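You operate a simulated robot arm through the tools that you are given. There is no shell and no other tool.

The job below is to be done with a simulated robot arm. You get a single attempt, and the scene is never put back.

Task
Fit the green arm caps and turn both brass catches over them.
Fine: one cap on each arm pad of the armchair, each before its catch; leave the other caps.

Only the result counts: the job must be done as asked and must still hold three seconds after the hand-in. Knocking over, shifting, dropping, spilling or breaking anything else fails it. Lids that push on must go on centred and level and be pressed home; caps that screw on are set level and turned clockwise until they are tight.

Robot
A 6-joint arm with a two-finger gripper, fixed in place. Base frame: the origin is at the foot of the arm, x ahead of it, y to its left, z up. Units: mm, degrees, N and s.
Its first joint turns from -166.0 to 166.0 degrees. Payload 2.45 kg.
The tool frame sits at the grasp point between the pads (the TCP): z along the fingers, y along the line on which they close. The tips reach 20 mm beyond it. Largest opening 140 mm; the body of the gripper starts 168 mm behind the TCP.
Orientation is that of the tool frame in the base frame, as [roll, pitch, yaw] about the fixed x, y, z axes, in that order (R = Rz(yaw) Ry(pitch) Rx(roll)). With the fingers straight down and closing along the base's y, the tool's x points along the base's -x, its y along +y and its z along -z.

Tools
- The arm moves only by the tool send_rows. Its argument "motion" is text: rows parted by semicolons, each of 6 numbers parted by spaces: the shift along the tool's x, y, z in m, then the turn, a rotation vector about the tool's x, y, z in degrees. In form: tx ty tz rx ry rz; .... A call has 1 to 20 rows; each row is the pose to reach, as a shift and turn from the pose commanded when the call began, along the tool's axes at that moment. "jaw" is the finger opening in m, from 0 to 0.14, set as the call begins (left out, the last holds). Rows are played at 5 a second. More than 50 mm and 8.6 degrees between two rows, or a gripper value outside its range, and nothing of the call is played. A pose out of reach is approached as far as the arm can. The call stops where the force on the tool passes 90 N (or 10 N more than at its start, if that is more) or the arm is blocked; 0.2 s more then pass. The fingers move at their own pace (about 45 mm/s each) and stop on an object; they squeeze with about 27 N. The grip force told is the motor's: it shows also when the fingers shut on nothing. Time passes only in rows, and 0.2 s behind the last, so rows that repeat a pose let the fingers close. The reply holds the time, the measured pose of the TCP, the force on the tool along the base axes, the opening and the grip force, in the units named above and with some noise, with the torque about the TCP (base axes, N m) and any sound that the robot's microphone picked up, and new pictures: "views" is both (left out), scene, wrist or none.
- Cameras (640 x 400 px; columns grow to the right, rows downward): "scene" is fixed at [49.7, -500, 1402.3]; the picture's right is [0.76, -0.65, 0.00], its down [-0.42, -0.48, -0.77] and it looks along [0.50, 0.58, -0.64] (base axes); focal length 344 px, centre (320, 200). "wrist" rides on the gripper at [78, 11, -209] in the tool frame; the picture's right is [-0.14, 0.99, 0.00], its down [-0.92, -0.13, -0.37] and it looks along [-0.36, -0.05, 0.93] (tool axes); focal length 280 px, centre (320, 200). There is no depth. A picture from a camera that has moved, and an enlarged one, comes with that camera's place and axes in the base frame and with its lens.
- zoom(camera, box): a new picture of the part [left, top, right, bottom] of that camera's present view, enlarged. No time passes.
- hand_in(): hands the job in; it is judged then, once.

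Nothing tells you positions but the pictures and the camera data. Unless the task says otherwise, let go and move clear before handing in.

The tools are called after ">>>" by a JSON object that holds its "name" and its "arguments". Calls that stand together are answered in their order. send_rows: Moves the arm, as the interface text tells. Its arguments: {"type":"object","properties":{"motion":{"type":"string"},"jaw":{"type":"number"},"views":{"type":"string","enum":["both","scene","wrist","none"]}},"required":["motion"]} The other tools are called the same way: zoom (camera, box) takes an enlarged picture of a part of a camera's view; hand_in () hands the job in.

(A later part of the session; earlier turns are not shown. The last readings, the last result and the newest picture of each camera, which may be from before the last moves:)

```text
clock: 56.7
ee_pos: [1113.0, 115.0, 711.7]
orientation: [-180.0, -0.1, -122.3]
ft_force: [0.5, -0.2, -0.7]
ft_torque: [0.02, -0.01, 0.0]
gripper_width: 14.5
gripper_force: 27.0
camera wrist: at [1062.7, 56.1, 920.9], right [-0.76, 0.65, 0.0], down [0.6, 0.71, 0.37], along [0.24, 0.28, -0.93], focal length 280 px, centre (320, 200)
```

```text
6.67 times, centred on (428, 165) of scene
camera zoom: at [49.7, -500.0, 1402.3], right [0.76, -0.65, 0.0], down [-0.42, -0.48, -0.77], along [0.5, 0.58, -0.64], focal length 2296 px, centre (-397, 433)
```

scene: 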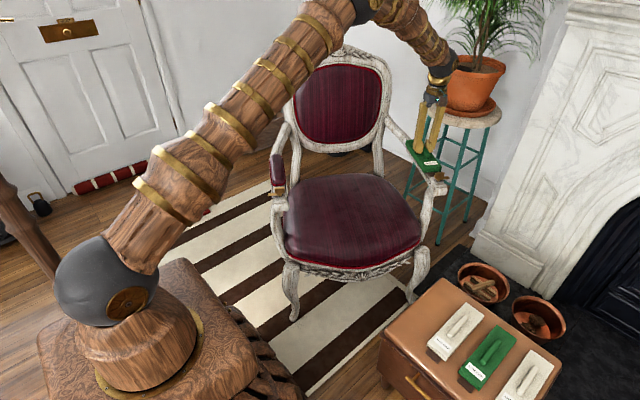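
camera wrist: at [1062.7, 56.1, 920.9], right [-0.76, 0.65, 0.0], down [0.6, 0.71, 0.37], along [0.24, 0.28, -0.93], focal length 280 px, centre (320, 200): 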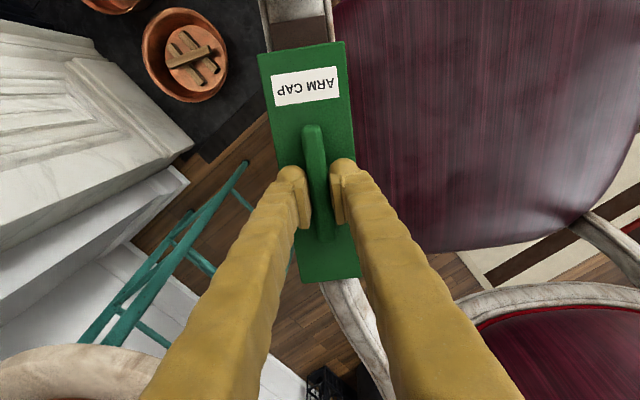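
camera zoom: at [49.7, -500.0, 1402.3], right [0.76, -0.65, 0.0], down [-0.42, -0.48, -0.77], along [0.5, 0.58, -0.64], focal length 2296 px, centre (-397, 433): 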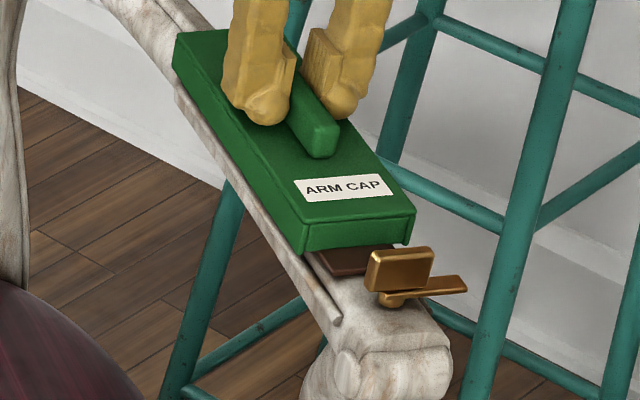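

The cap is centred again, and the tongue sits exactly between the arm's grooves. I'll open with no load and rise clear.

>>> {"name": "send_rows", "arguments": {"motion": "0 0 0 0 0 0; 0 0 0 0 0 0; 0 0 0 0 0 0; 0 0 0 0 0 0; 0 0 -.01 0 0 0; 0 0 -.03 0 0 0; 0 0 -.065 0 0 0; 0 0 -.065 0 0 0", "jaw": 0.04, "views": "wrist"}}

>>> {"name": "zoom", "arguments": {"camera": "wrist", "box": [240, 0, 400, 100]}}

>>> {"name": "zoom", "arguments": {"camera": "scene", "box": [418, 160, 448, 185]}}

>>> {"name": "zoom", "arguments": {"camera": "scene", "box": [402, 138, 432, 163]}}

```text
clock: 58.5
ee_pos: [1113.0, 115.9, 776.7]
orientation: [-180.0, -0.1, -122.3]
ft_force: [0.5, -0.2, 0.1]
ft_torque: [0.01, 0.0, 0.02]
gripper_width: 40.0
gripper_force: 0.0
camera wrist: at [1062.4, 56.7, 986.4], right [-0.76, 0.65, 0.0], down [0.6, 0.71, 0.37], along [0.24, 0.28, -0.93], focal length 280 px, centre (320, 200)
```

wrist: 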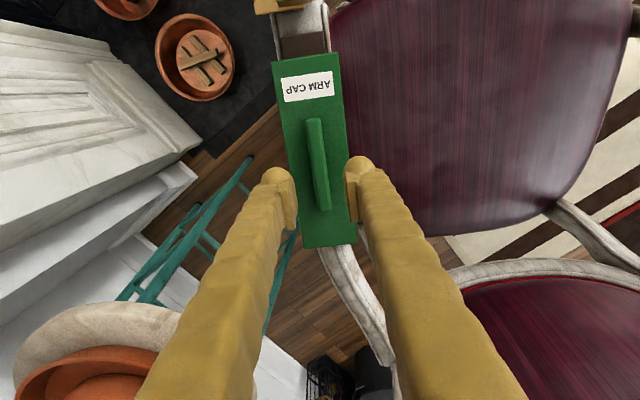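

```text
4.00 times, centred on (320, 50) of wrist
camera zoom: at [1062.4, 56.7, 986.4], right [-0.76, 0.65, 0.0], down [0.6, 0.71, 0.37], along [0.24, 0.28, -0.93], focal length 1122 px, centre (320, 800)
```

zoom: 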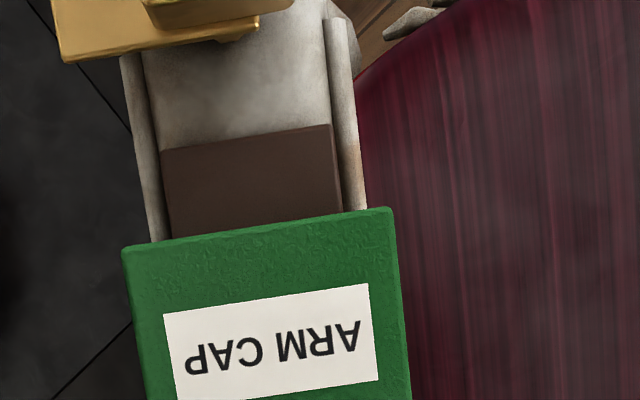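

```text
16.00 times, centred on (433, 172) of scene
camera zoom: at [49.7, -500.0, 1402.3], right [0.76, -0.65, 0.0], down [-0.42, -0.48, -0.77], along [0.5, 0.58, -0.64], focal length 5510 px, centre (-1488, 640)
```

zoom: 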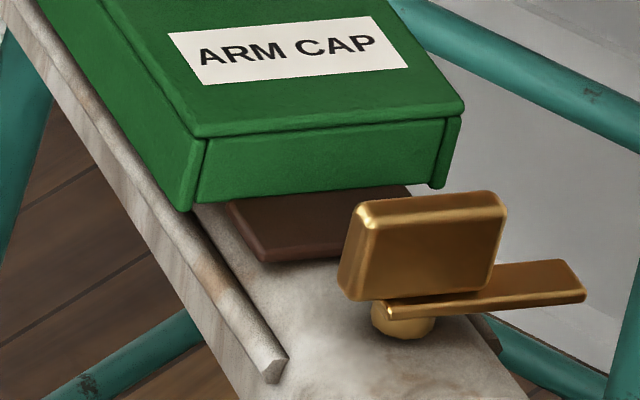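

```text
16.00 times, centred on (417, 150) of scene
camera zoom: at [49.7, -500.0, 1402.3], right [0.76, -0.65, 0.0], down [-0.42, -0.48, -0.77], along [0.5, 0.58, -0.64], focal length 5510 px, centre (-1232, 992)
```

zoom: 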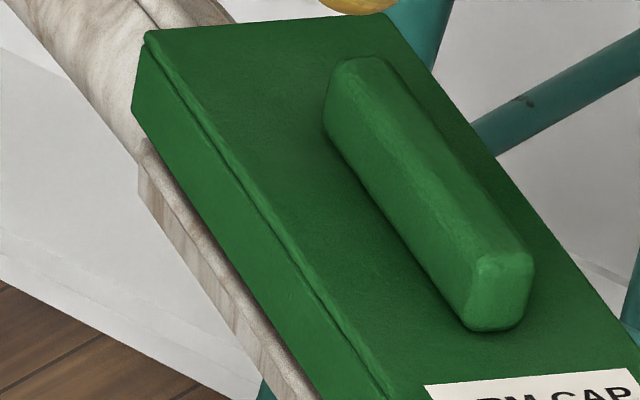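

The cap now sits centred and level on the pad. Next is its catch: I'll move over it and turn the tool 90° so the fingers can straddle the thumb-turn.

>>> {"name": "send_rows", "arguments": {"motion": ".0129 -.0001 -.0019 0 0 7.5; .0258 -.0002 -.0038 0 0 15; .0388 -.0003 -.0058 0 0 22.5; .0517 -.0004 -.0077 0 0 30; .0646 -.0005 -.0096 0 0 37.5; .0775 -.0007 -.0115 0 0 45; .0904 -.0008 -.0134 0 0 52.5; .1033 -.0009 -.0153 0 0 60; .1163 -.001 -.0173 0 0 67.5; .1292 -.0011 -.0192 0 0 75; .1421 -.0012 -.0211 0 0 82.5; .155 -.0013 -.023 0 0 90; .155 -.0013 -.023 0 0 90"}}

>>> {"name": "zoom", "arguments": {"camera": "wrist", "box": [260, 110, 380, 200]}}

```text
clock: 61.3
ee_pos: [1031.6, -15.9, 800.4]
orientation: [180.0, 0.0, 147.6]
ft_force: [-0.4, 0.4, 0.0]
ft_torque: [-0.01, 0.01, 0.0]
gripper_width: 39.9
gripper_force: 0.0
camera wrist: at [971.7, 35.5, 1009.0], right [0.65, 0.76, 0.0], down [0.71, -0.6, 0.37], along [0.28, -0.24, -0.93], focal length 280 px, centre (320, 200)
```

scene: 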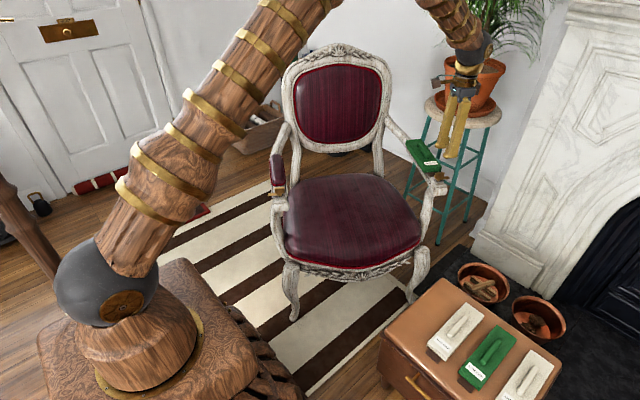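
wrist: 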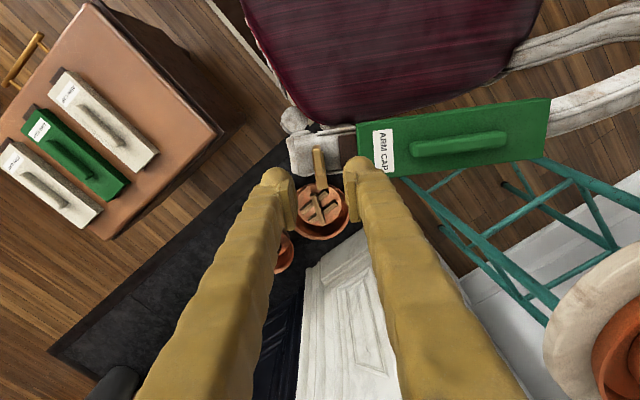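

```text
4.44 times, centred on (320, 155) of wrist
camera zoom: at [971.7, 35.5, 1009.0], right [0.65, 0.76, 0.0], down [0.71, -0.6, 0.37], along [0.28, -0.24, -0.93], focal length 1246 px, centre (320, 400)
```

zoom: 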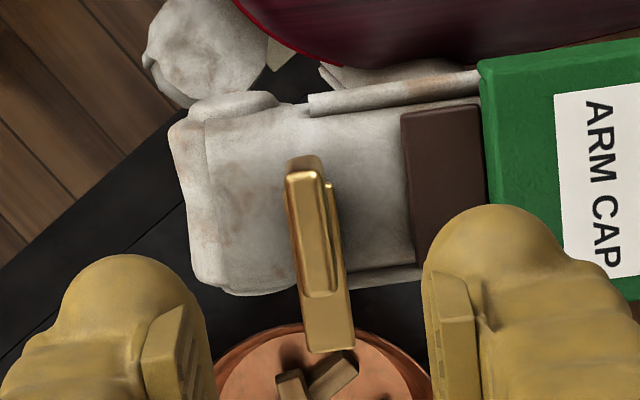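

The thumb-turn fin is centred about 2 mm ahead of the tool point, with its top near z 695. I'll lower the fingers around it.

>>> {"name": "send_rows", "arguments": {"motion": ".0008 -.0007 .03 0 0 0; .0016 -.0014 .06 0 0 0; .0024 -.002 .08 0 0 0; .0024 -.002 .09 0 0 0; .0024 -.002 .0978 0 0 0; .0024 -.002 .0978 0 0 0", "jaw": 0.04}}

>>> {"name": "zoom", "arguments": {"camera": "wrist", "box": [260, 120, 380, 210]}}

>>> {"name": "zoom", "arguments": {"camera": "scene", "box": [415, 145, 455, 195]}}

```text
clock: 62.7
ee_pos: [1028.4, -16.9, 700.7]
orientation: [180.0, 0.0, 147.6]
ft_force: [-0.8, -0.1, 0.2]
ft_torque: [0.04, -0.02, -0.03]
gripper_width: 39.9
gripper_force: 0.1
camera wrist: at [968.6, 34.8, 910.3], right [0.65, 0.76, 0.0], down [0.71, -0.6, 0.37], along [0.28, -0.24, -0.93], focal length 280 px, centre (320, 200)
```

scene: 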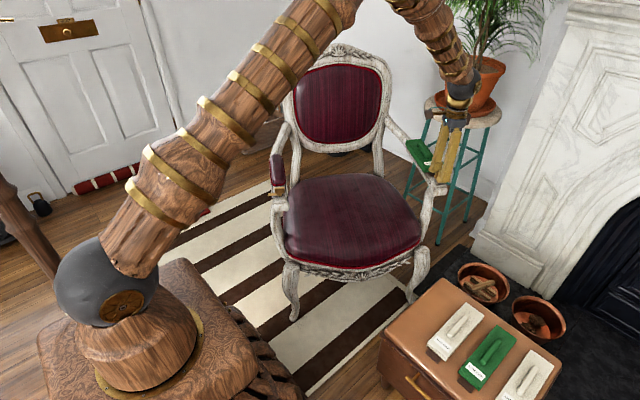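
wrist: 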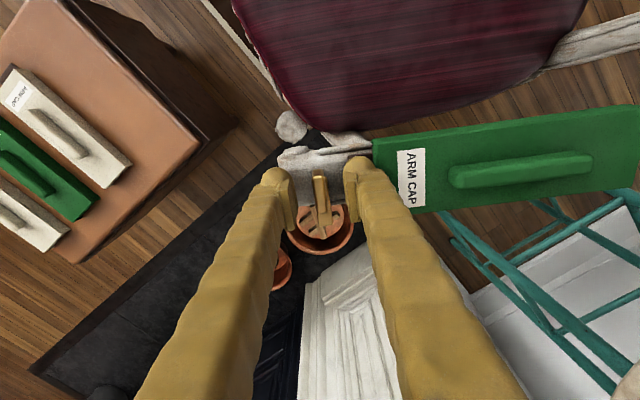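

```text
4.44 times, centred on (320, 165) of wrist
camera zoom: at [968.6, 34.8, 910.3], right [0.65, 0.76, 0.0], down [0.71, -0.6, 0.37], along [0.28, -0.24, -0.93], focal length 1246 px, centre (320, 356)
```

zoom: 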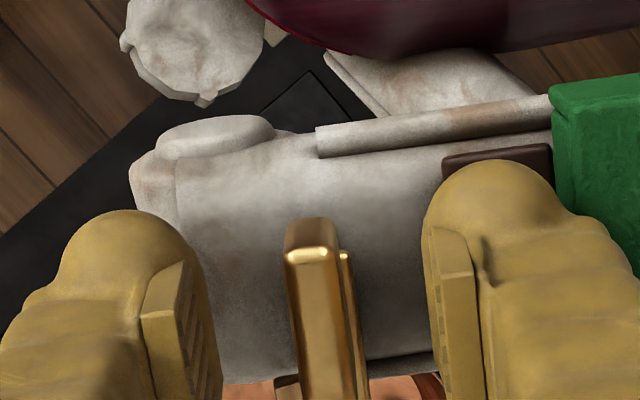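

```text
8.00 times, centred on (435, 170) of scene
camera zoom: at [49.7, -500.0, 1402.3], right [0.76, -0.65, 0.0], down [-0.42, -0.48, -0.77], along [0.5, 0.58, -0.64], focal length 2755 px, centre (-600, 440)
```

zoom: 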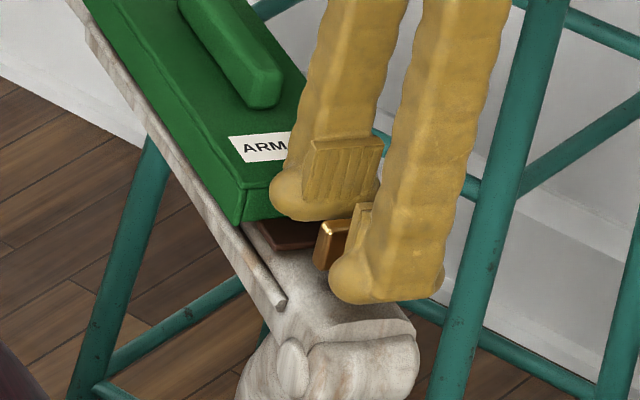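

The fingers straddle the fin with it centred, and its top is near z 697. I'll go 4 mm lower and close on it.

>>> {"name": "send_rows", "arguments": {"motion": "0 0 .002 0 0 0; 0 0 .004 0 0 0; 0 0 .004 0 0 0", "views": "none"}}

>>> {"name": "send_rows", "arguments": {"motion": "0 0 0 0 0 0; 0 0 0 0 0 0; 0 0 0 0 0 0; 0 0 0 0 0 0; 0 0 0 0 0 0", "jaw": 0.0}}

```text
clock: 63.5
ee_pos: [1028.1, -16.4, 698.3]
orientation: [180.0, -0.1, 147.7]
ft_force: [1.5, 0.8, -0.8]
ft_torque: [-0.02, -0.01, 0.0]
gripper_width: 40.0
gripper_force: 0.1
```

```text
clock: 64.7
ee_pos: [1028.5, -17.1, 697.2]
orientation: [-180.0, 0.0, 147.7]
ft_force: [-1.1, -0.7, 0.0]
ft_torque: [-0.03, 0.0, 0.12]
gripper_width: 9.4
gripper_force: 27.0
camera wrist: at [968.6, 34.8, 906.7], right [0.65, 0.76, 0.0], down [0.71, -0.6, 0.37], along [0.28, -0.24, -0.93], focal length 280 px, centre (320, 200)
```

scene: 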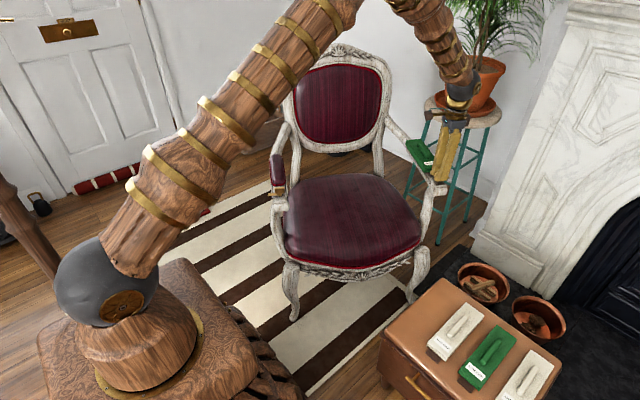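
wrist: 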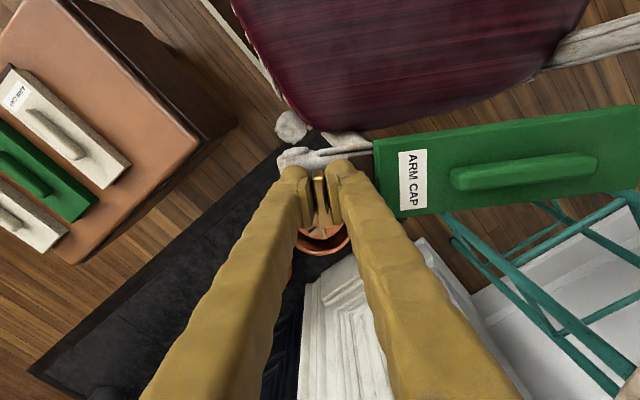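

The fin is gripped at 9.4 mm with almost no side force. I'll turn it 20° toward the cap and check the load.

>>> {"name": "send_rows", "arguments": {"motion": "0 0 0 0 0 -4; 0 0 0 0 0 -8; 0 0 0 0 0 -12; 0 0 0 0 0 -16; 0 0 0 0 0 -20; 0 0 0 0 0 -20"}}

>>> {"name": "zoom", "arguments": {"camera": "scene", "box": [415, 145, 455, 195]}}

```text
clock: 66.1
ee_pos: [1028.8, -17.4, 697.4]
orientation: [180.0, -0.1, 167.7]
ft_force: [-7.3, -12.0, 0.4]
ft_torque: [-0.12, 0.13, -0.02]
gripper_width: 9.3
gripper_force: 27.1
camera wrist: at [954.8, 10.8, 906.7], right [0.35, 0.94, 0.0], down [0.87, -0.32, 0.37], along [0.35, -0.13, -0.93], focal length 280 px, centre (320, 200)
```

scene: 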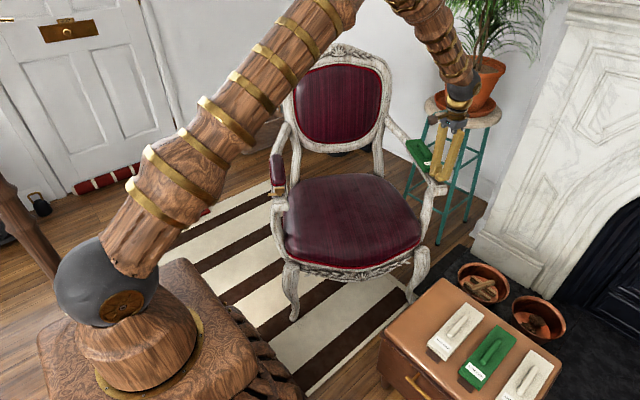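
wrist: 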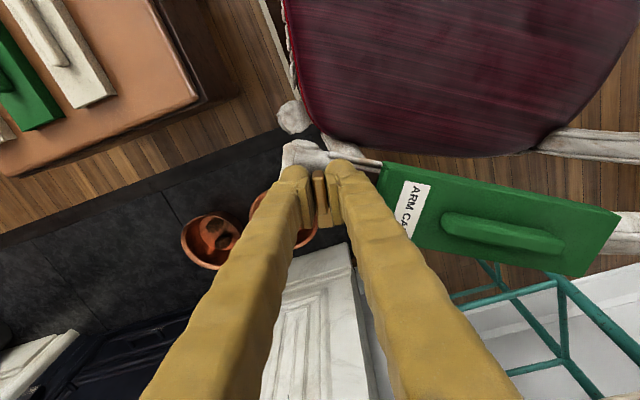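

```text
8.00 times, centred on (435, 170) of scene
camera zoom: at [49.7, -500.0, 1402.3], right [0.76, -0.65, 0.0], down [-0.42, -0.48, -0.77], along [0.5, 0.58, -0.64], focal length 2755 px, centre (-600, 440)
```

zoom: 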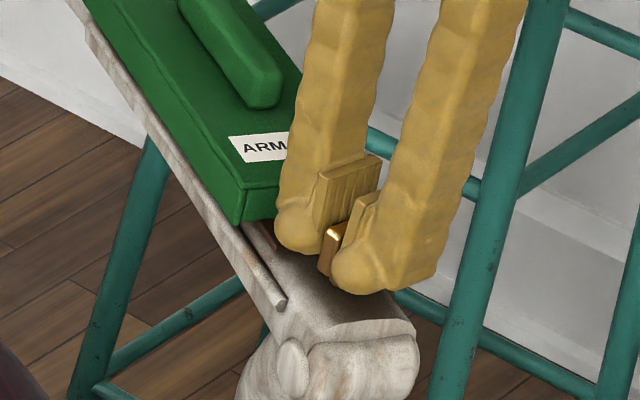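

It's turning freely. The side force shows the pivot lies about 2.3 mm from my turning centre, so I'll continue along a corrected arc.

>>> {"name": "send_rows", "arguments": {"motion": ".0001 -.0008 0 0 0 0; .0001 -.001 0 0 0 -5; .0001 -.0012 0 0 0 -10; 0 -.0014 0 0 0 -15; 0 -.0016 0 0 0 -20; -.0001 -.0018 0 0 0 -25; -.0002 -.0019 0 0 0 -30; -.0003 -.0021 0 0 0 -35; -.0004 -.0023 0 0 0 -40; -.0004 -.0023 0 0 0 -40", "views": "none"}}

>>> {"name": "zoom", "arguments": {"camera": "scene", "box": [415, 145, 455, 195]}}

```text
clock: 68.3
ee_pos: [1029.3, -19.2, 697.8]
orientation: [180.0, -0.1, -152.2]
ft_force: [1.6, 25.3, 0.3]
ft_torque: [0.25, 0.01, 0.04]
gripper_width: 9.3
gripper_force: 26.7
```

```text
8.00 times, centred on (435, 170) of scene
camera zoom: at [49.7, -500.0, 1402.3], right [0.76, -0.65, 0.0], down [-0.42, -0.48, -0.77], along [0.5, 0.58, -0.64], focal length 2755 px, centre (-600, 440)
```

zoom: 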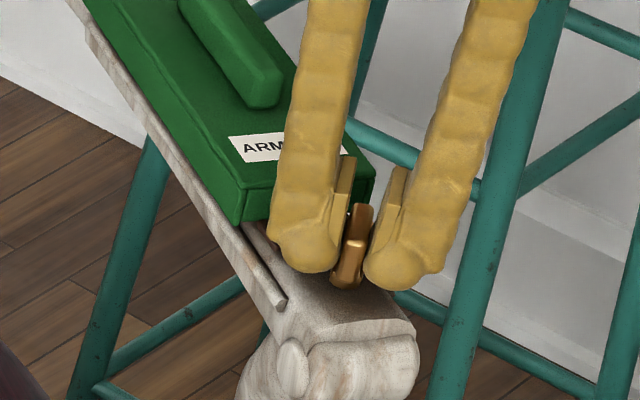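

It has turned 60° and the side force is moderate. I'll trim the centre and complete the turn to 90°.

>>> {"name": "send_rows", "arguments": {"motion": "-.0002 .0004 0 0 0 0; -.00045 .0008 0 0 0 0; -.00046 .00066 0 0 0 -5; -.00047 .00054 0 0 0 -10; -.0005 .00042 0 0 0 -15; -.00053 .00031 0 0 0 -20; -.00058 .00019 0 0 0 -25; -.00064 .00009 0 0 0 -30; -.00064 .00009 0 0 0 -30"}}

>>> {"name": "zoom", "arguments": {"camera": "scene", "box": [415, 145, 455, 195]}}

>>> {"name": "zoom", "arguments": {"camera": "wrist", "box": [260, 120, 380, 240]}}

```text
clock: 70.3
ee_pos: [1027.8, -17.9, 698.6]
orientation: [180.0, 0.0, -122.3]
ft_force: [-7.1, 2.3, 0.0]
ft_torque: [0.0, 0.08, 0.01]
gripper_width: 9.1
gripper_force: 26.9
camera wrist: at [978.5, -78.4, 906.9], right [-0.76, 0.65, 0.0], down [0.6, 0.71, 0.37], along [0.24, 0.28, -0.93], focal length 280 px, centre (320, 200)
```

scene: 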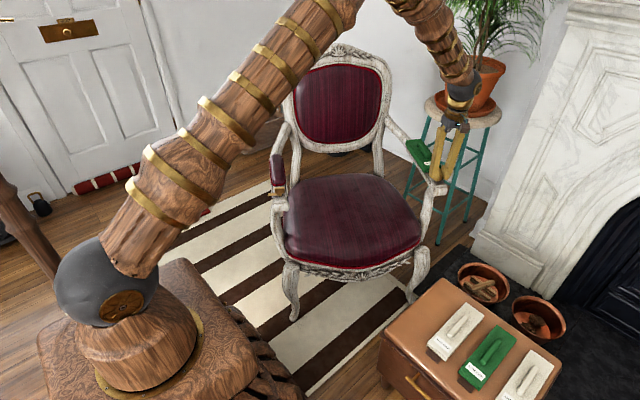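
wrist: 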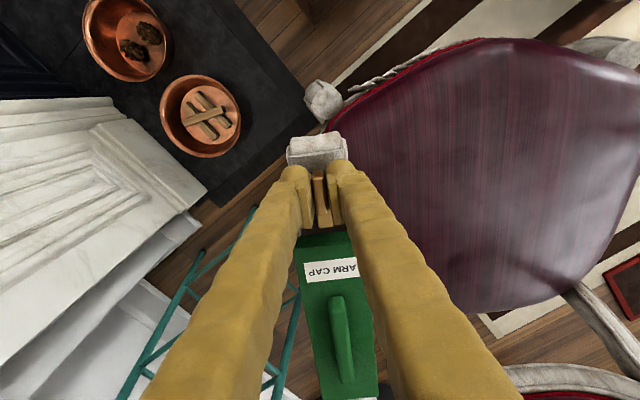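

```text
8.00 times, centred on (435, 170) of scene
camera zoom: at [49.7, -500.0, 1402.3], right [0.76, -0.65, 0.0], down [-0.42, -0.48, -0.77], along [0.5, 0.58, -0.64], focal length 2755 px, centre (-600, 440)
```

zoom: 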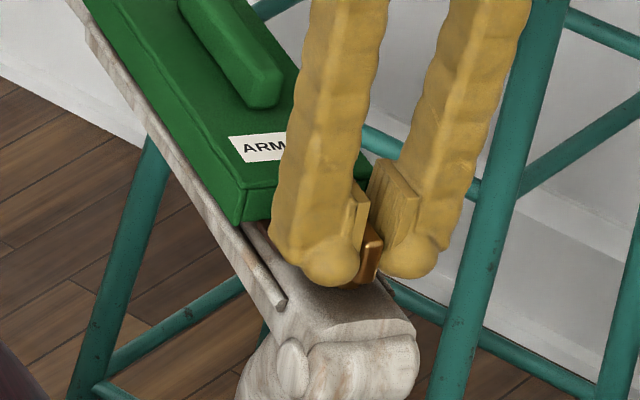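

```text
3.33 times, centred on (320, 180) of wrist
camera zoom: at [978.5, -78.4, 906.9], right [-0.76, 0.65, 0.0], down [0.6, 0.71, 0.37], along [0.24, 0.28, -0.93], focal length 935 px, centre (320, 267)
```

zoom: 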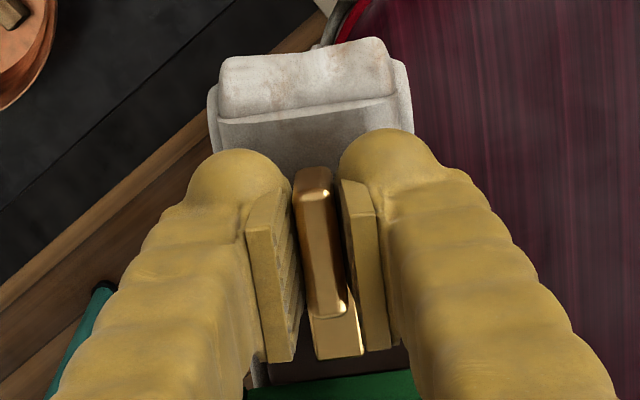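

The blade now points straight back over the tongue with little force. I'll open the fingers, rise and check.

>>> {"name": "send_rows", "arguments": {"motion": "0 0 0 0 0 0; 0 0 0 0 0 0; 0 0 0 0 0 0; 0 0 0 0 0 0; 0 0 -.02 0 0 0; 0 0 -.05 0 0 0; 0 0 -.09 0 0 0; 0 0 -.09 0 0 0", "jaw": 0.045}}

>>> {"name": "zoom", "arguments": {"camera": "scene", "box": [405, 135, 450, 195]}}

>>> {"name": "zoom", "arguments": {"camera": "wrist", "box": [250, 100, 390, 240]}}

>>> {"name": "zoom", "arguments": {"camera": "scene", "box": [418, 160, 448, 185]}}

```text
clock: 72.1
ee_pos: [1029.9, -18.5, 788.9]
orientation: [179.9, 0.0, -122.2]
ft_force: [-0.9, -0.6, 0.3]
ft_torque: [-0.03, 0.02, 0.01]
gripper_width: 45.1
gripper_force: 0.1
camera wrist: at [979.0, -78.3, 997.1], right [-0.76, 0.65, 0.0], down [0.6, 0.71, 0.37], along [0.24, 0.28, -0.93], focal length 280 px, centre (320, 200)
```

scene: 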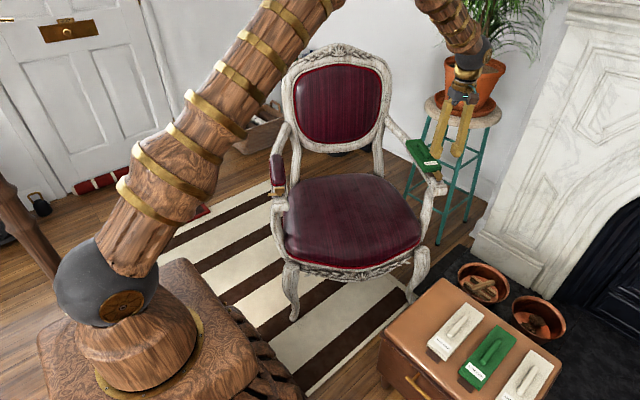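
wrist: 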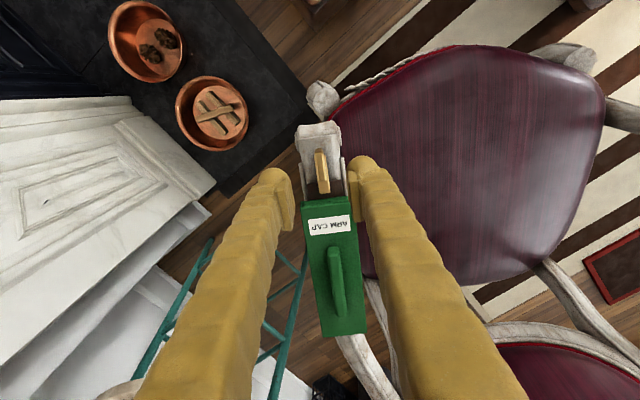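

```text
6.67 times, centred on (428, 165) of scene
camera zoom: at [49.7, -500.0, 1402.3], right [0.76, -0.65, 0.0], down [-0.42, -0.48, -0.77], along [0.5, 0.58, -0.64], focal length 2296 px, centre (-397, 433)
```

zoom: 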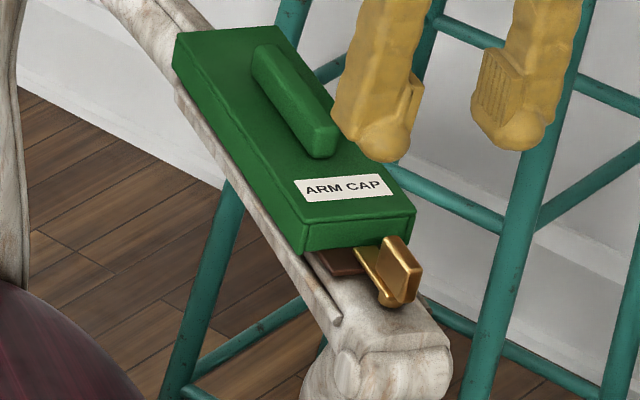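

```text
2.86 times, centred on (320, 170) of wrist
camera zoom: at [979.0, -78.3, 997.1], right [-0.76, 0.65, 0.0], down [0.6, 0.71, 0.37], along [0.24, 0.28, -0.93], focal length 801 px, centre (320, 286)
```

zoom: 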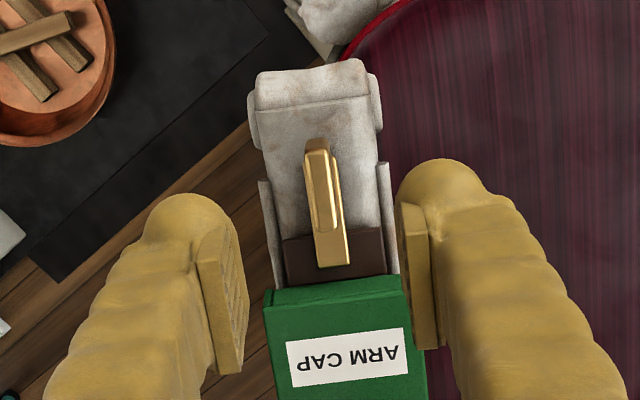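

```text
16.00 times, centred on (433, 172) of scene
camera zoom: at [49.7, -500.0, 1402.3], right [0.76, -0.65, 0.0], down [-0.42, -0.48, -0.77], along [0.5, 0.58, -0.64], focal length 5510 px, centre (-1488, 640)
```

zoom: 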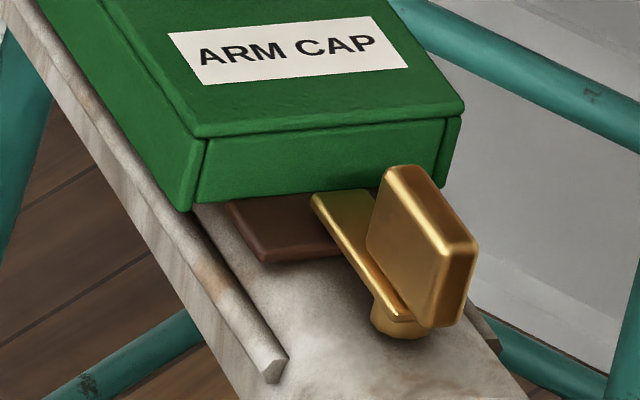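

The far cap is fitted and its catch is turned over the tongue. Now for the second green cap, near (741, -450): I'll fly over it and square up.

>>> {"name": "send_rows", "arguments": {"motion": ".0432 .0011 0 0 0 4.81; .0864 .0022 0 0 0 9.62; .1296 .0032 0 0 0 14.43; .1727 .0043 0 0 0 19.23; .2159 .0054 0 0 0 24.04; .2591 .0065 0 0 0 28.85; .3023 .0075 0 0 0 33.66; .3455 .0086 0 0 0 38.47; .3887 .0097 0 0 0 43.28; .4318 .0108 0 0 0 48.08; .475 .0118 0 0 0 52.89; .5182 .0129 0 0 0 57.7; .5182 .0129 .045 0 0 57.7; .5182 .0129 .09 0 0 57.7; .5182 .0129 .135 0 0 57.7; .5182 .0129 .18 0 0 57.7; .5182 .0129 .228 0 0 57.7; .5182 .0129 .228 0 0 57.7", "jaw": 0.045}}

>>> {"name": "zoom", "arguments": {"camera": "wrist", "box": [220, 80, 420, 205]}}

```text
clock: 75.9
ee_pos: [741.4, -448.8, 560.6]
orientation: [180.0, -0.1, 180.0]
ft_force: [0.0, -0.8, 1.0]
ft_torque: [-0.02, 0.01, 0.01]
gripper_width: 45.1
gripper_force: 0.1
camera wrist: at [662.4, -437.3, 769.6], right [0.14, 0.99, 0.0], down [0.92, -0.13, 0.37], along [0.37, -0.05, -0.93], focal length 280 px, centre (320, 200)
```

scene: 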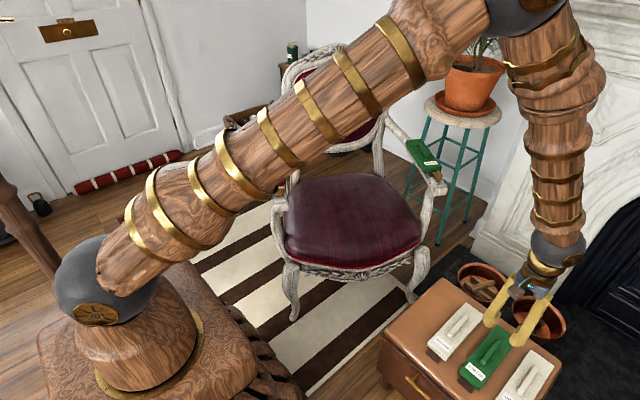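
wrist: 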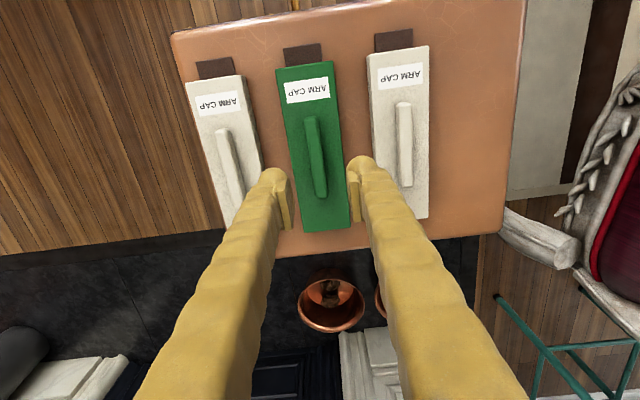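

```text
3.20 times, centred on (320, 142) of wrist
camera zoom: at [662.4, -437.3, 769.6], right [0.14, 0.99, 0.0], down [0.92, -0.13, 0.37], along [0.37, -0.05, -0.93], focal length 897 px, centre (320, 384)
```

zoom: 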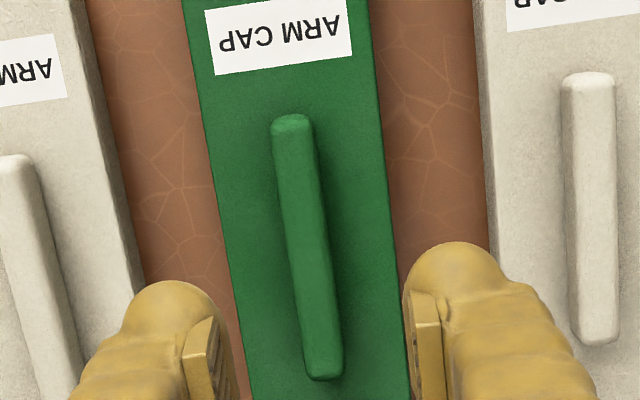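

The second cap is about 3.5 mm to the side of the tool. I'll correct that, lower to just above its top and close on the handle.

>>> {"name": "send_rows", "arguments": {"motion": ".0007 -.0018 .03 0 0 0; .0015 -.0035 .06 0 0 0; .0015 -.0035 .085 0 0 0; .0015 -.0035 .1 0 0 0; .0015 -.0035 .109 0 0 0; .0015 -.0035 .1135 0 0 0; .0015 -.0035 .1135 0 0 0", "jaw": 0.045, "views": "none"}}

>>> {"name": "send_rows", "arguments": {"motion": "0 0 0 0 0 0; 0 0 0 0 0 0; 0 0 0 0 0 0; 0 0 0 0 0 0; 0 0 0 0 0 0; 0 0 0 0 0 0", "jaw": 0.0}}

>>> {"name": "zoom", "arguments": {"camera": "wrist", "box": [240, 0, 400, 100]}}

```text
clock: 77.5
ee_pos: [740.6, -453.8, 446.8]
orientation: [179.9, -0.1, -180.0]
ft_force: [-0.3, 0.7, -0.1]
ft_torque: [0.02, -0.01, -0.01]
gripper_width: 44.8
gripper_force: 0.1
```

```text
clock: 78.9
ee_pos: [740.2, -453.8, 446.9]
orientation: [-179.9, 0.0, 180.0]
ft_force: [0.0, -0.3, -0.8]
ft_torque: [0.01, -0.01, 0.03]
gripper_width: 14.7
gripper_force: 27.2
camera wrist: at [661.9, -442.1, 655.5], right [0.14, 0.99, 0.0], down [0.92, -0.13, 0.37], along [0.37, -0.05, -0.93], focal length 280 px, centre (320, 200)
```

scene: 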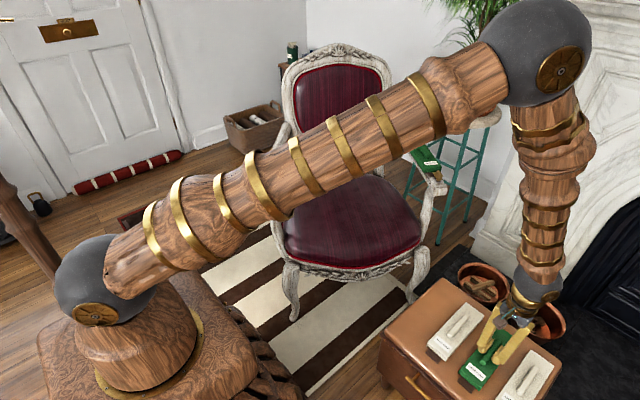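
wrist: 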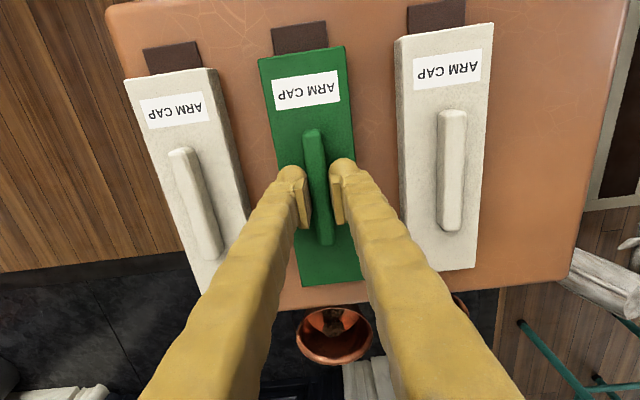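

```text
4.00 times, centred on (320, 50) of wrist
camera zoom: at [661.9, -442.1, 655.5], right [0.14, 0.99, 0.0], down [0.92, -0.13, 0.37], along [0.37, -0.05, -0.93], focal length 1122 px, centre (320, 800)
```

zoom: 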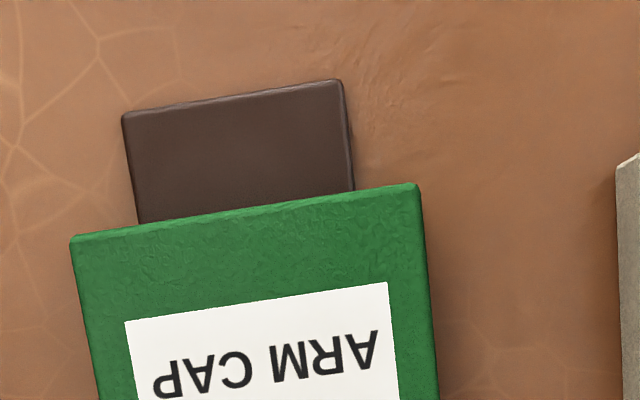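

Gripped, with the cap centred and square in the hand. I'll lift gently.

>>> {"name": "send_rows", "arguments": {"motion": "0 0 -.001 0 0 0; 0 0 -.003 0 0 0; 0 0 -.006 0 0 0; 0 0 -.01 0 0 0; 0 0 -.016 0 0 0; 0 0 -.024 0 0 0; 0 0 -.033 0 0 0; 0 0 -.043 0 0 0; 0 0 -.053 0 0 0; 0 0 -.062 0 0 0; 0 0 -.068 0 0 0; 0 0 -.07 0 0 0; 0 0 -.07 0 0 0"}}

>>> {"name": "zoom", "arguments": {"camera": "wrist", "box": [240, 0, 400, 100]}}

>>> {"name": "zoom", "arguments": {"camera": "wrist", "box": [260, 220, 400, 310]}}

```text
clock: 81.7
ee_pos: [739.9, -454.1, 517.0]
orientation: [180.0, 0.0, 179.9]
ft_force: [0.5, 0.2, -1.3]
ft_torque: [-0.01, 0.01, -0.02]
gripper_width: 14.7
gripper_force: 26.7
camera wrist: at [662.1, -441.6, 725.3], right [0.14, 0.99, 0.0], down [0.92, -0.13, 0.37], along [0.37, -0.05, -0.93], focal length 280 px, centre (320, 200)
```

scene: 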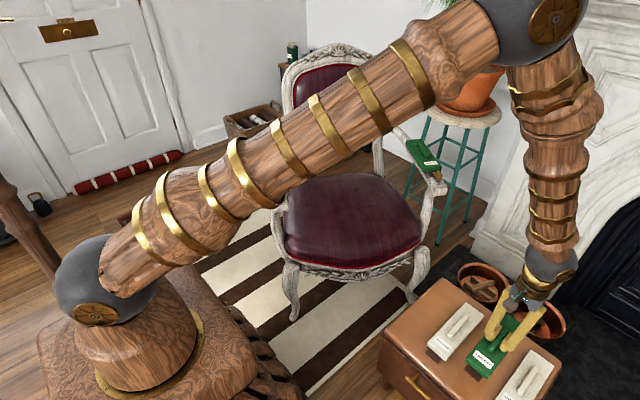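
wrist: 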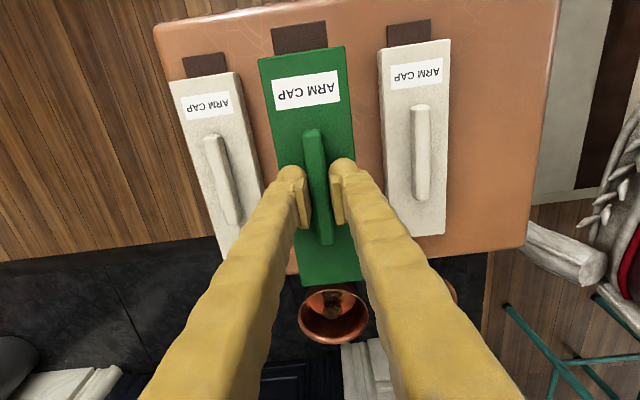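

```text
4.00 times, centred on (320, 50) of wrist
camera zoom: at [662.1, -441.6, 725.3], right [0.14, 0.99, 0.0], down [0.92, -0.13, 0.37], along [0.37, -0.05, -0.93], focal length 1122 px, centre (320, 800)
```

zoom: 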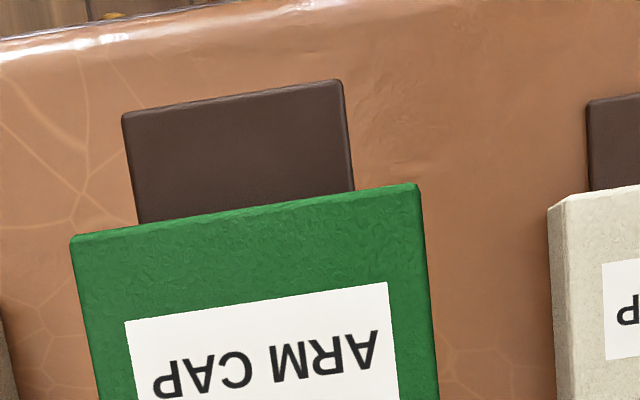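

```text
4.44 times, centred on (330, 265) of wrist
camera zoom: at [662.1, -441.6, 725.3], right [0.14, 0.99, 0.0], down [0.92, -0.13, 0.37], along [0.37, -0.05, -0.93], focal length 1246 px, centre (276, -89)
```

zoom: 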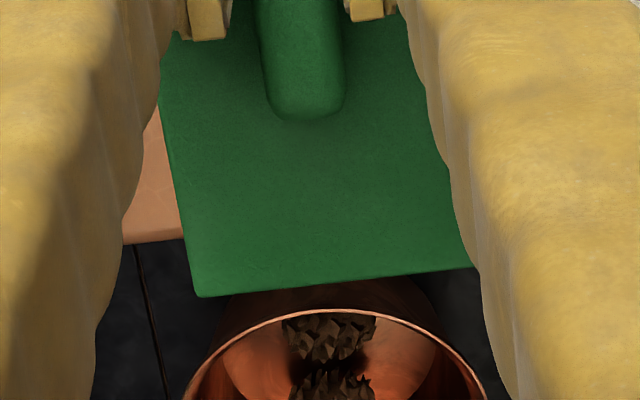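

The second cap is held and centred in the hand. I'll lift it gently to about z 787 while turning to the chair's axis.

>>> {"name": "send_rows", "arguments": {"motion": "0 0 -.004 0 0 0; 0 0 -.012 0 0 -1; 0 0 -.024 0 0 -3; 0 0 -.04 0 0 -6; 0 0 -.06 0 0 -10; 0 0 -.082 0 0 -14; 0 0 -.106 0 0 -18; 0 0 -.13 0 0 -22.5; 0 0 -.154 0 0 -27; 0 0 -.178 0 0 -31.5; 0 0 -.2 0 0 -36; 0 0 -.22 0 0 -40.5; 0 0 -.238 0 0 -44.5; 0 0 -.252 0 0 -48.5; 0 0 -.262 0 0 -52; 0 0 -.268 0 0 -55; 0 0 -.27 0 0 -57; 0 0 -.27 0 0 -57.7; 0 0 -.27 0 0 -57.7", "views": "wrist"}}

```text
clock: 85.7
ee_pos: [740.3, -454.1, 785.5]
orientation: [179.9, 0.0, -122.3]
ft_force: [0.0, -0.4, -0.7]
ft_torque: [-0.01, 0.01, 0.02]
gripper_width: 14.6
gripper_force: 27.0
camera wrist: at [688.7, -512.8, 995.3], right [-0.76, 0.65, 0.0], down [0.6, 0.71, 0.37], along [0.24, 0.28, -0.93], focal length 280 px, centre (320, 200)
```

wrist: 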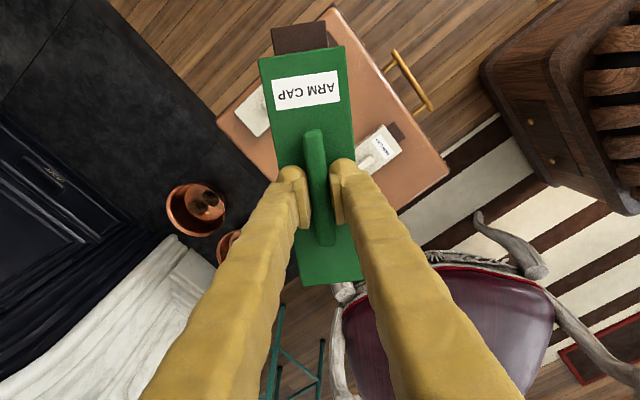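

Holding firm. I'll carry it across in two smooth stages toward the near arm.

>>> {"name": "send_rows", "arguments": {"motion": "-.0034 .0028 0 0 0 0; -.0118 .0098 0 0 0 0; -.027 .0223 0 0 0 0; -.0473 .0391 0 0 0 0; -.0709 .0586 0 0 0 0; -.0962 .0795 0 0 0 0; -.1215 .1005 0 0 0 0; -.1469 .1214 0 0 0 0; -.1722 .1423 0 0 0 0; -.1975 .1632 0 0 0 0; -.2228 .1842 0 0 0 0; -.2481 .2051 0 0 0 0; -.2718 .2246 0 0 0 0; -.2937 .2428 0 0 0 0; -.3123 .2581 0 0 0 0; -.3275 .2707 0 0 0 0; -.3376 .2791 0 0 0 0; -.3376 .2791 0 0 0 0", "views": "none"}}

>>> {"name": "send_rows", "arguments": {"motion": "-.0034 .0028 0 0 0 0; -.0118 .0098 0 0 0 0; -.027 .0223 0 0 0 0; -.0473 .0391 0 0 0 0; -.0709 .0586 0 0 0 0; -.0962 .0795 0 0 0 0; -.1215 .1005 0 0 0 0; -.1469 .1214 0 0 0 0; -.1722 .1423 0 0 0 0; -.1975 .1632 0 0 0 0; -.2228 .1842 0 0 0 0; -.2481 .2051 0 0 0 0; -.2718 .2246 0 0 0 0; -.2937 .2428 0 0 0 0; -.3123 .2581 0 0 0 0; -.3275 .2707 0 0 0 0; -.3376 .2791 0 0 0 0; -.3376 .2791 0 0 0 0"}}

>>> {"name": "zoom", "arguments": {"camera": "wrist", "box": [220, 0, 420, 125]}}

```text
clock: 89.5
ee_pos: [684.0, -17.6, 786.0]
orientation: [-179.9, -0.1, -122.3]
ft_force: [-0.5, 0.3, -0.4]
ft_torque: [0.03, 0.02, 0.0]
gripper_width: 14.4
gripper_force: 26.8
```

```text
clock: 93.3
ee_pos: [629.2, 416.4, 785.2]
orientation: [-179.9, -0.1, -122.3]
ft_force: [-0.2, 0.5, -1.4]
ft_torque: [0.0, 0.0, -0.01]
gripper_width: 14.5
gripper_force: 26.7
camera wrist: at [578.6, 356.7, 994.5], right [-0.76, 0.65, 0.0], down [0.6, 0.71, 0.37], along [0.24, 0.28, -0.93], focal length 280 px, centre (320, 200)
```

scene: 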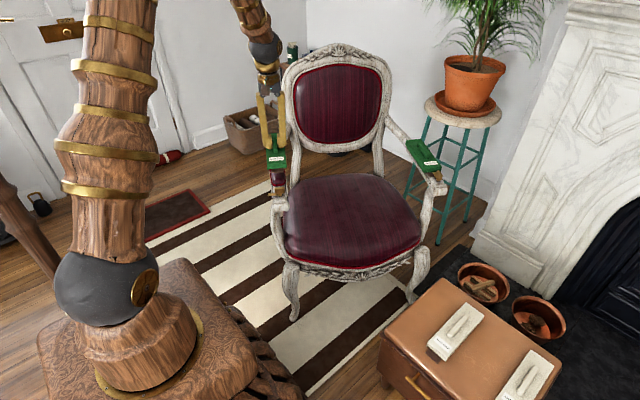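
wrist: 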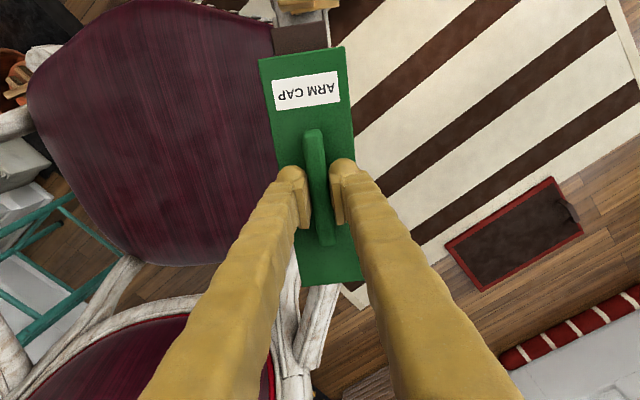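

```text
3.20 times, centred on (320, 62) of wrist
camera zoom: at [578.6, 356.7, 994.5], right [-0.76, 0.65, 0.0], down [0.6, 0.71, 0.37], along [0.24, 0.28, -0.93], focal length 897 px, centre (320, 640)
```

zoom: 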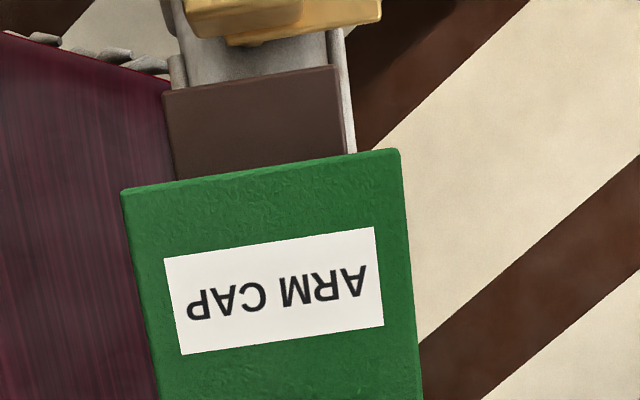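

It's over the near pad. I'll descend to just above it and compare the tongue with the arm grooves.

>>> {"name": "send_rows", "arguments": {"motion": "0 0 .006 0 0 0; 0 0 .016 0 0 0; 0 0 .028 0 0 0; 0 0 .04 0 0 0; 0 0 .049 0 0 0; 0 0 .055 0 0 0; 0 0 .059 0 0 0; 0 0 .06 0 0 0; 0 0 .06 0 0 0"}}

>>> {"name": "zoom", "arguments": {"camera": "wrist", "box": [240, 0, 400, 100]}}

>>> {"name": "zoom", "arguments": {"camera": "scene", "box": [250, 135, 310, 210]}}

```text
clock: 95.3
ee_pos: [628.3, 416.1, 726.0]
orientation: [-180.0, 0.1, -122.4]
ft_force: [-0.8, 0.3, -1.1]
ft_torque: [0.02, -0.04, 0.01]
gripper_width: 14.6
gripper_force: 27.0
camera wrist: at [577.8, 356.4, 935.0], right [-0.76, 0.65, 0.0], down [0.6, 0.71, 0.37], along [0.24, 0.28, -0.93], focal length 280 px, centre (320, 200)
```

scene: 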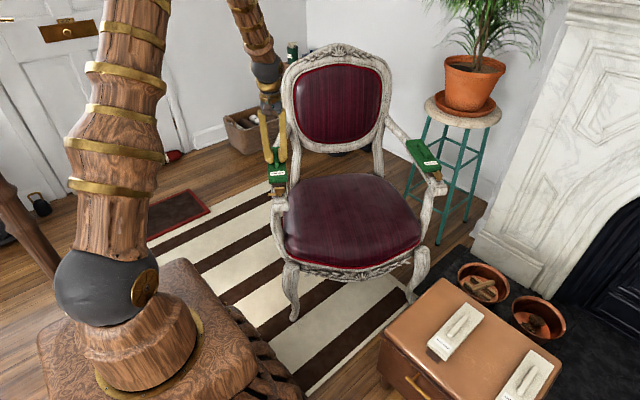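
wrist: 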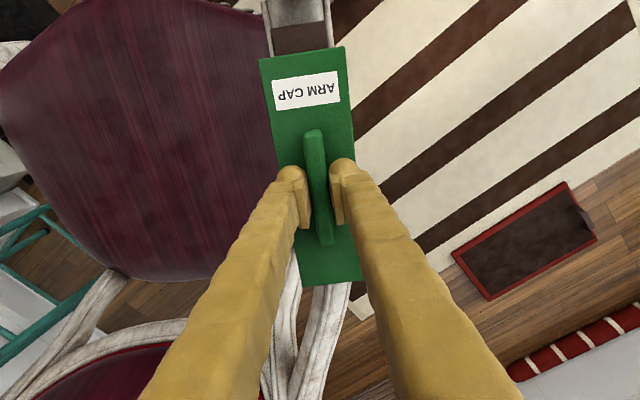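

```text
4.00 times, centred on (320, 50) of wrist
camera zoom: at [577.8, 356.4, 935.0], right [-0.76, 0.65, 0.0], down [0.6, 0.71, 0.37], along [0.24, 0.28, -0.93], focal length 1122 px, centre (320, 800)
```

zoom: 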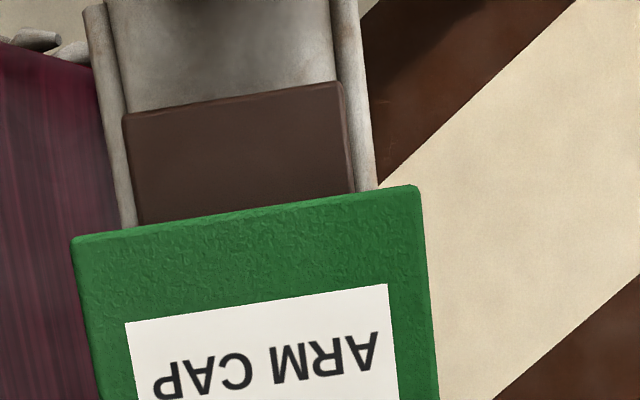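

```text
5.33 times, centred on (280, 172) of scene
camera zoom: at [49.7, -500.0, 1402.3], right [0.76, -0.65, 0.0], down [-0.42, -0.48, -0.77], along [0.5, 0.58, -0.64], focal length 1837 px, centre (533, 347)
```

zoom: 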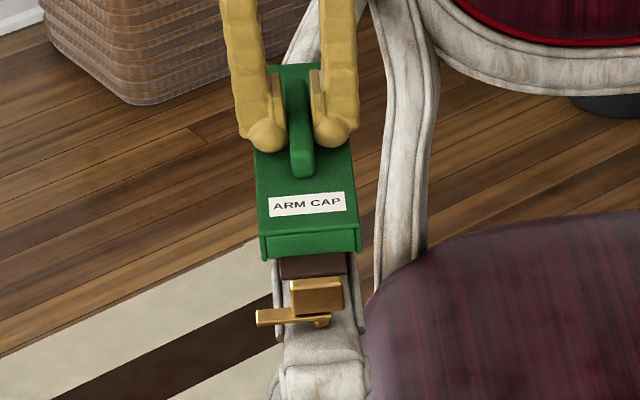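

The tongue lines up with the arm. I'll trim the yaw slightly and lower until there's light contact.

>>> {"name": "send_rows", "arguments": {"motion": "0 0 .003 0 0 .2; 0 0 .006 0 0 .4; 0 0 .009 0 0 .4; 0 0 .011 0 0 .4; 0 0 .0125 0 0 .4; 0 0 .0125 0 0 .4", "views": "none"}}

>>> {"name": "send_rows", "arguments": {"motion": "0 0 .001 0 0 0; 0 0 .002 0 0 0; 0 0 .002 0 0 0", "views": "none"}}

>>> {"name": "send_rows", "arguments": {"motion": "0 0 .001 0 0 0; 0 0 .0015 0 0 0; 0 0 .0015 0 0 0", "views": "none"}}

```text
clock: 96.7
ee_pos: [629.4, 416.2, 713.3]
orientation: [-179.9, -0.1, -122.7]
ft_force: [-0.8, -1.1, -1.6]
ft_torque: [0.02, 0.04, 0.0]
gripper_width: 14.4
gripper_force: 27.2
```

```text
clock: 97.5
ee_pos: [628.2, 415.8, 711.9]
orientation: [-179.9, 0.1, -122.7]
ft_force: [0.6, 1.4, 1.8]
ft_torque: [-0.16, 0.11, 0.0]
gripper_width: 14.7
gripper_force: 27.3
```

```text
clock: 98.3
ee_pos: [628.5, 416.6, 709.8]
orientation: [-179.9, 0.0, -122.7]
ft_force: [-7.6, -2.5, 40.3]
ft_torque: [-0.06, 0.1, 0.03]
gripper_width: 14.5
gripper_force: 26.6
```

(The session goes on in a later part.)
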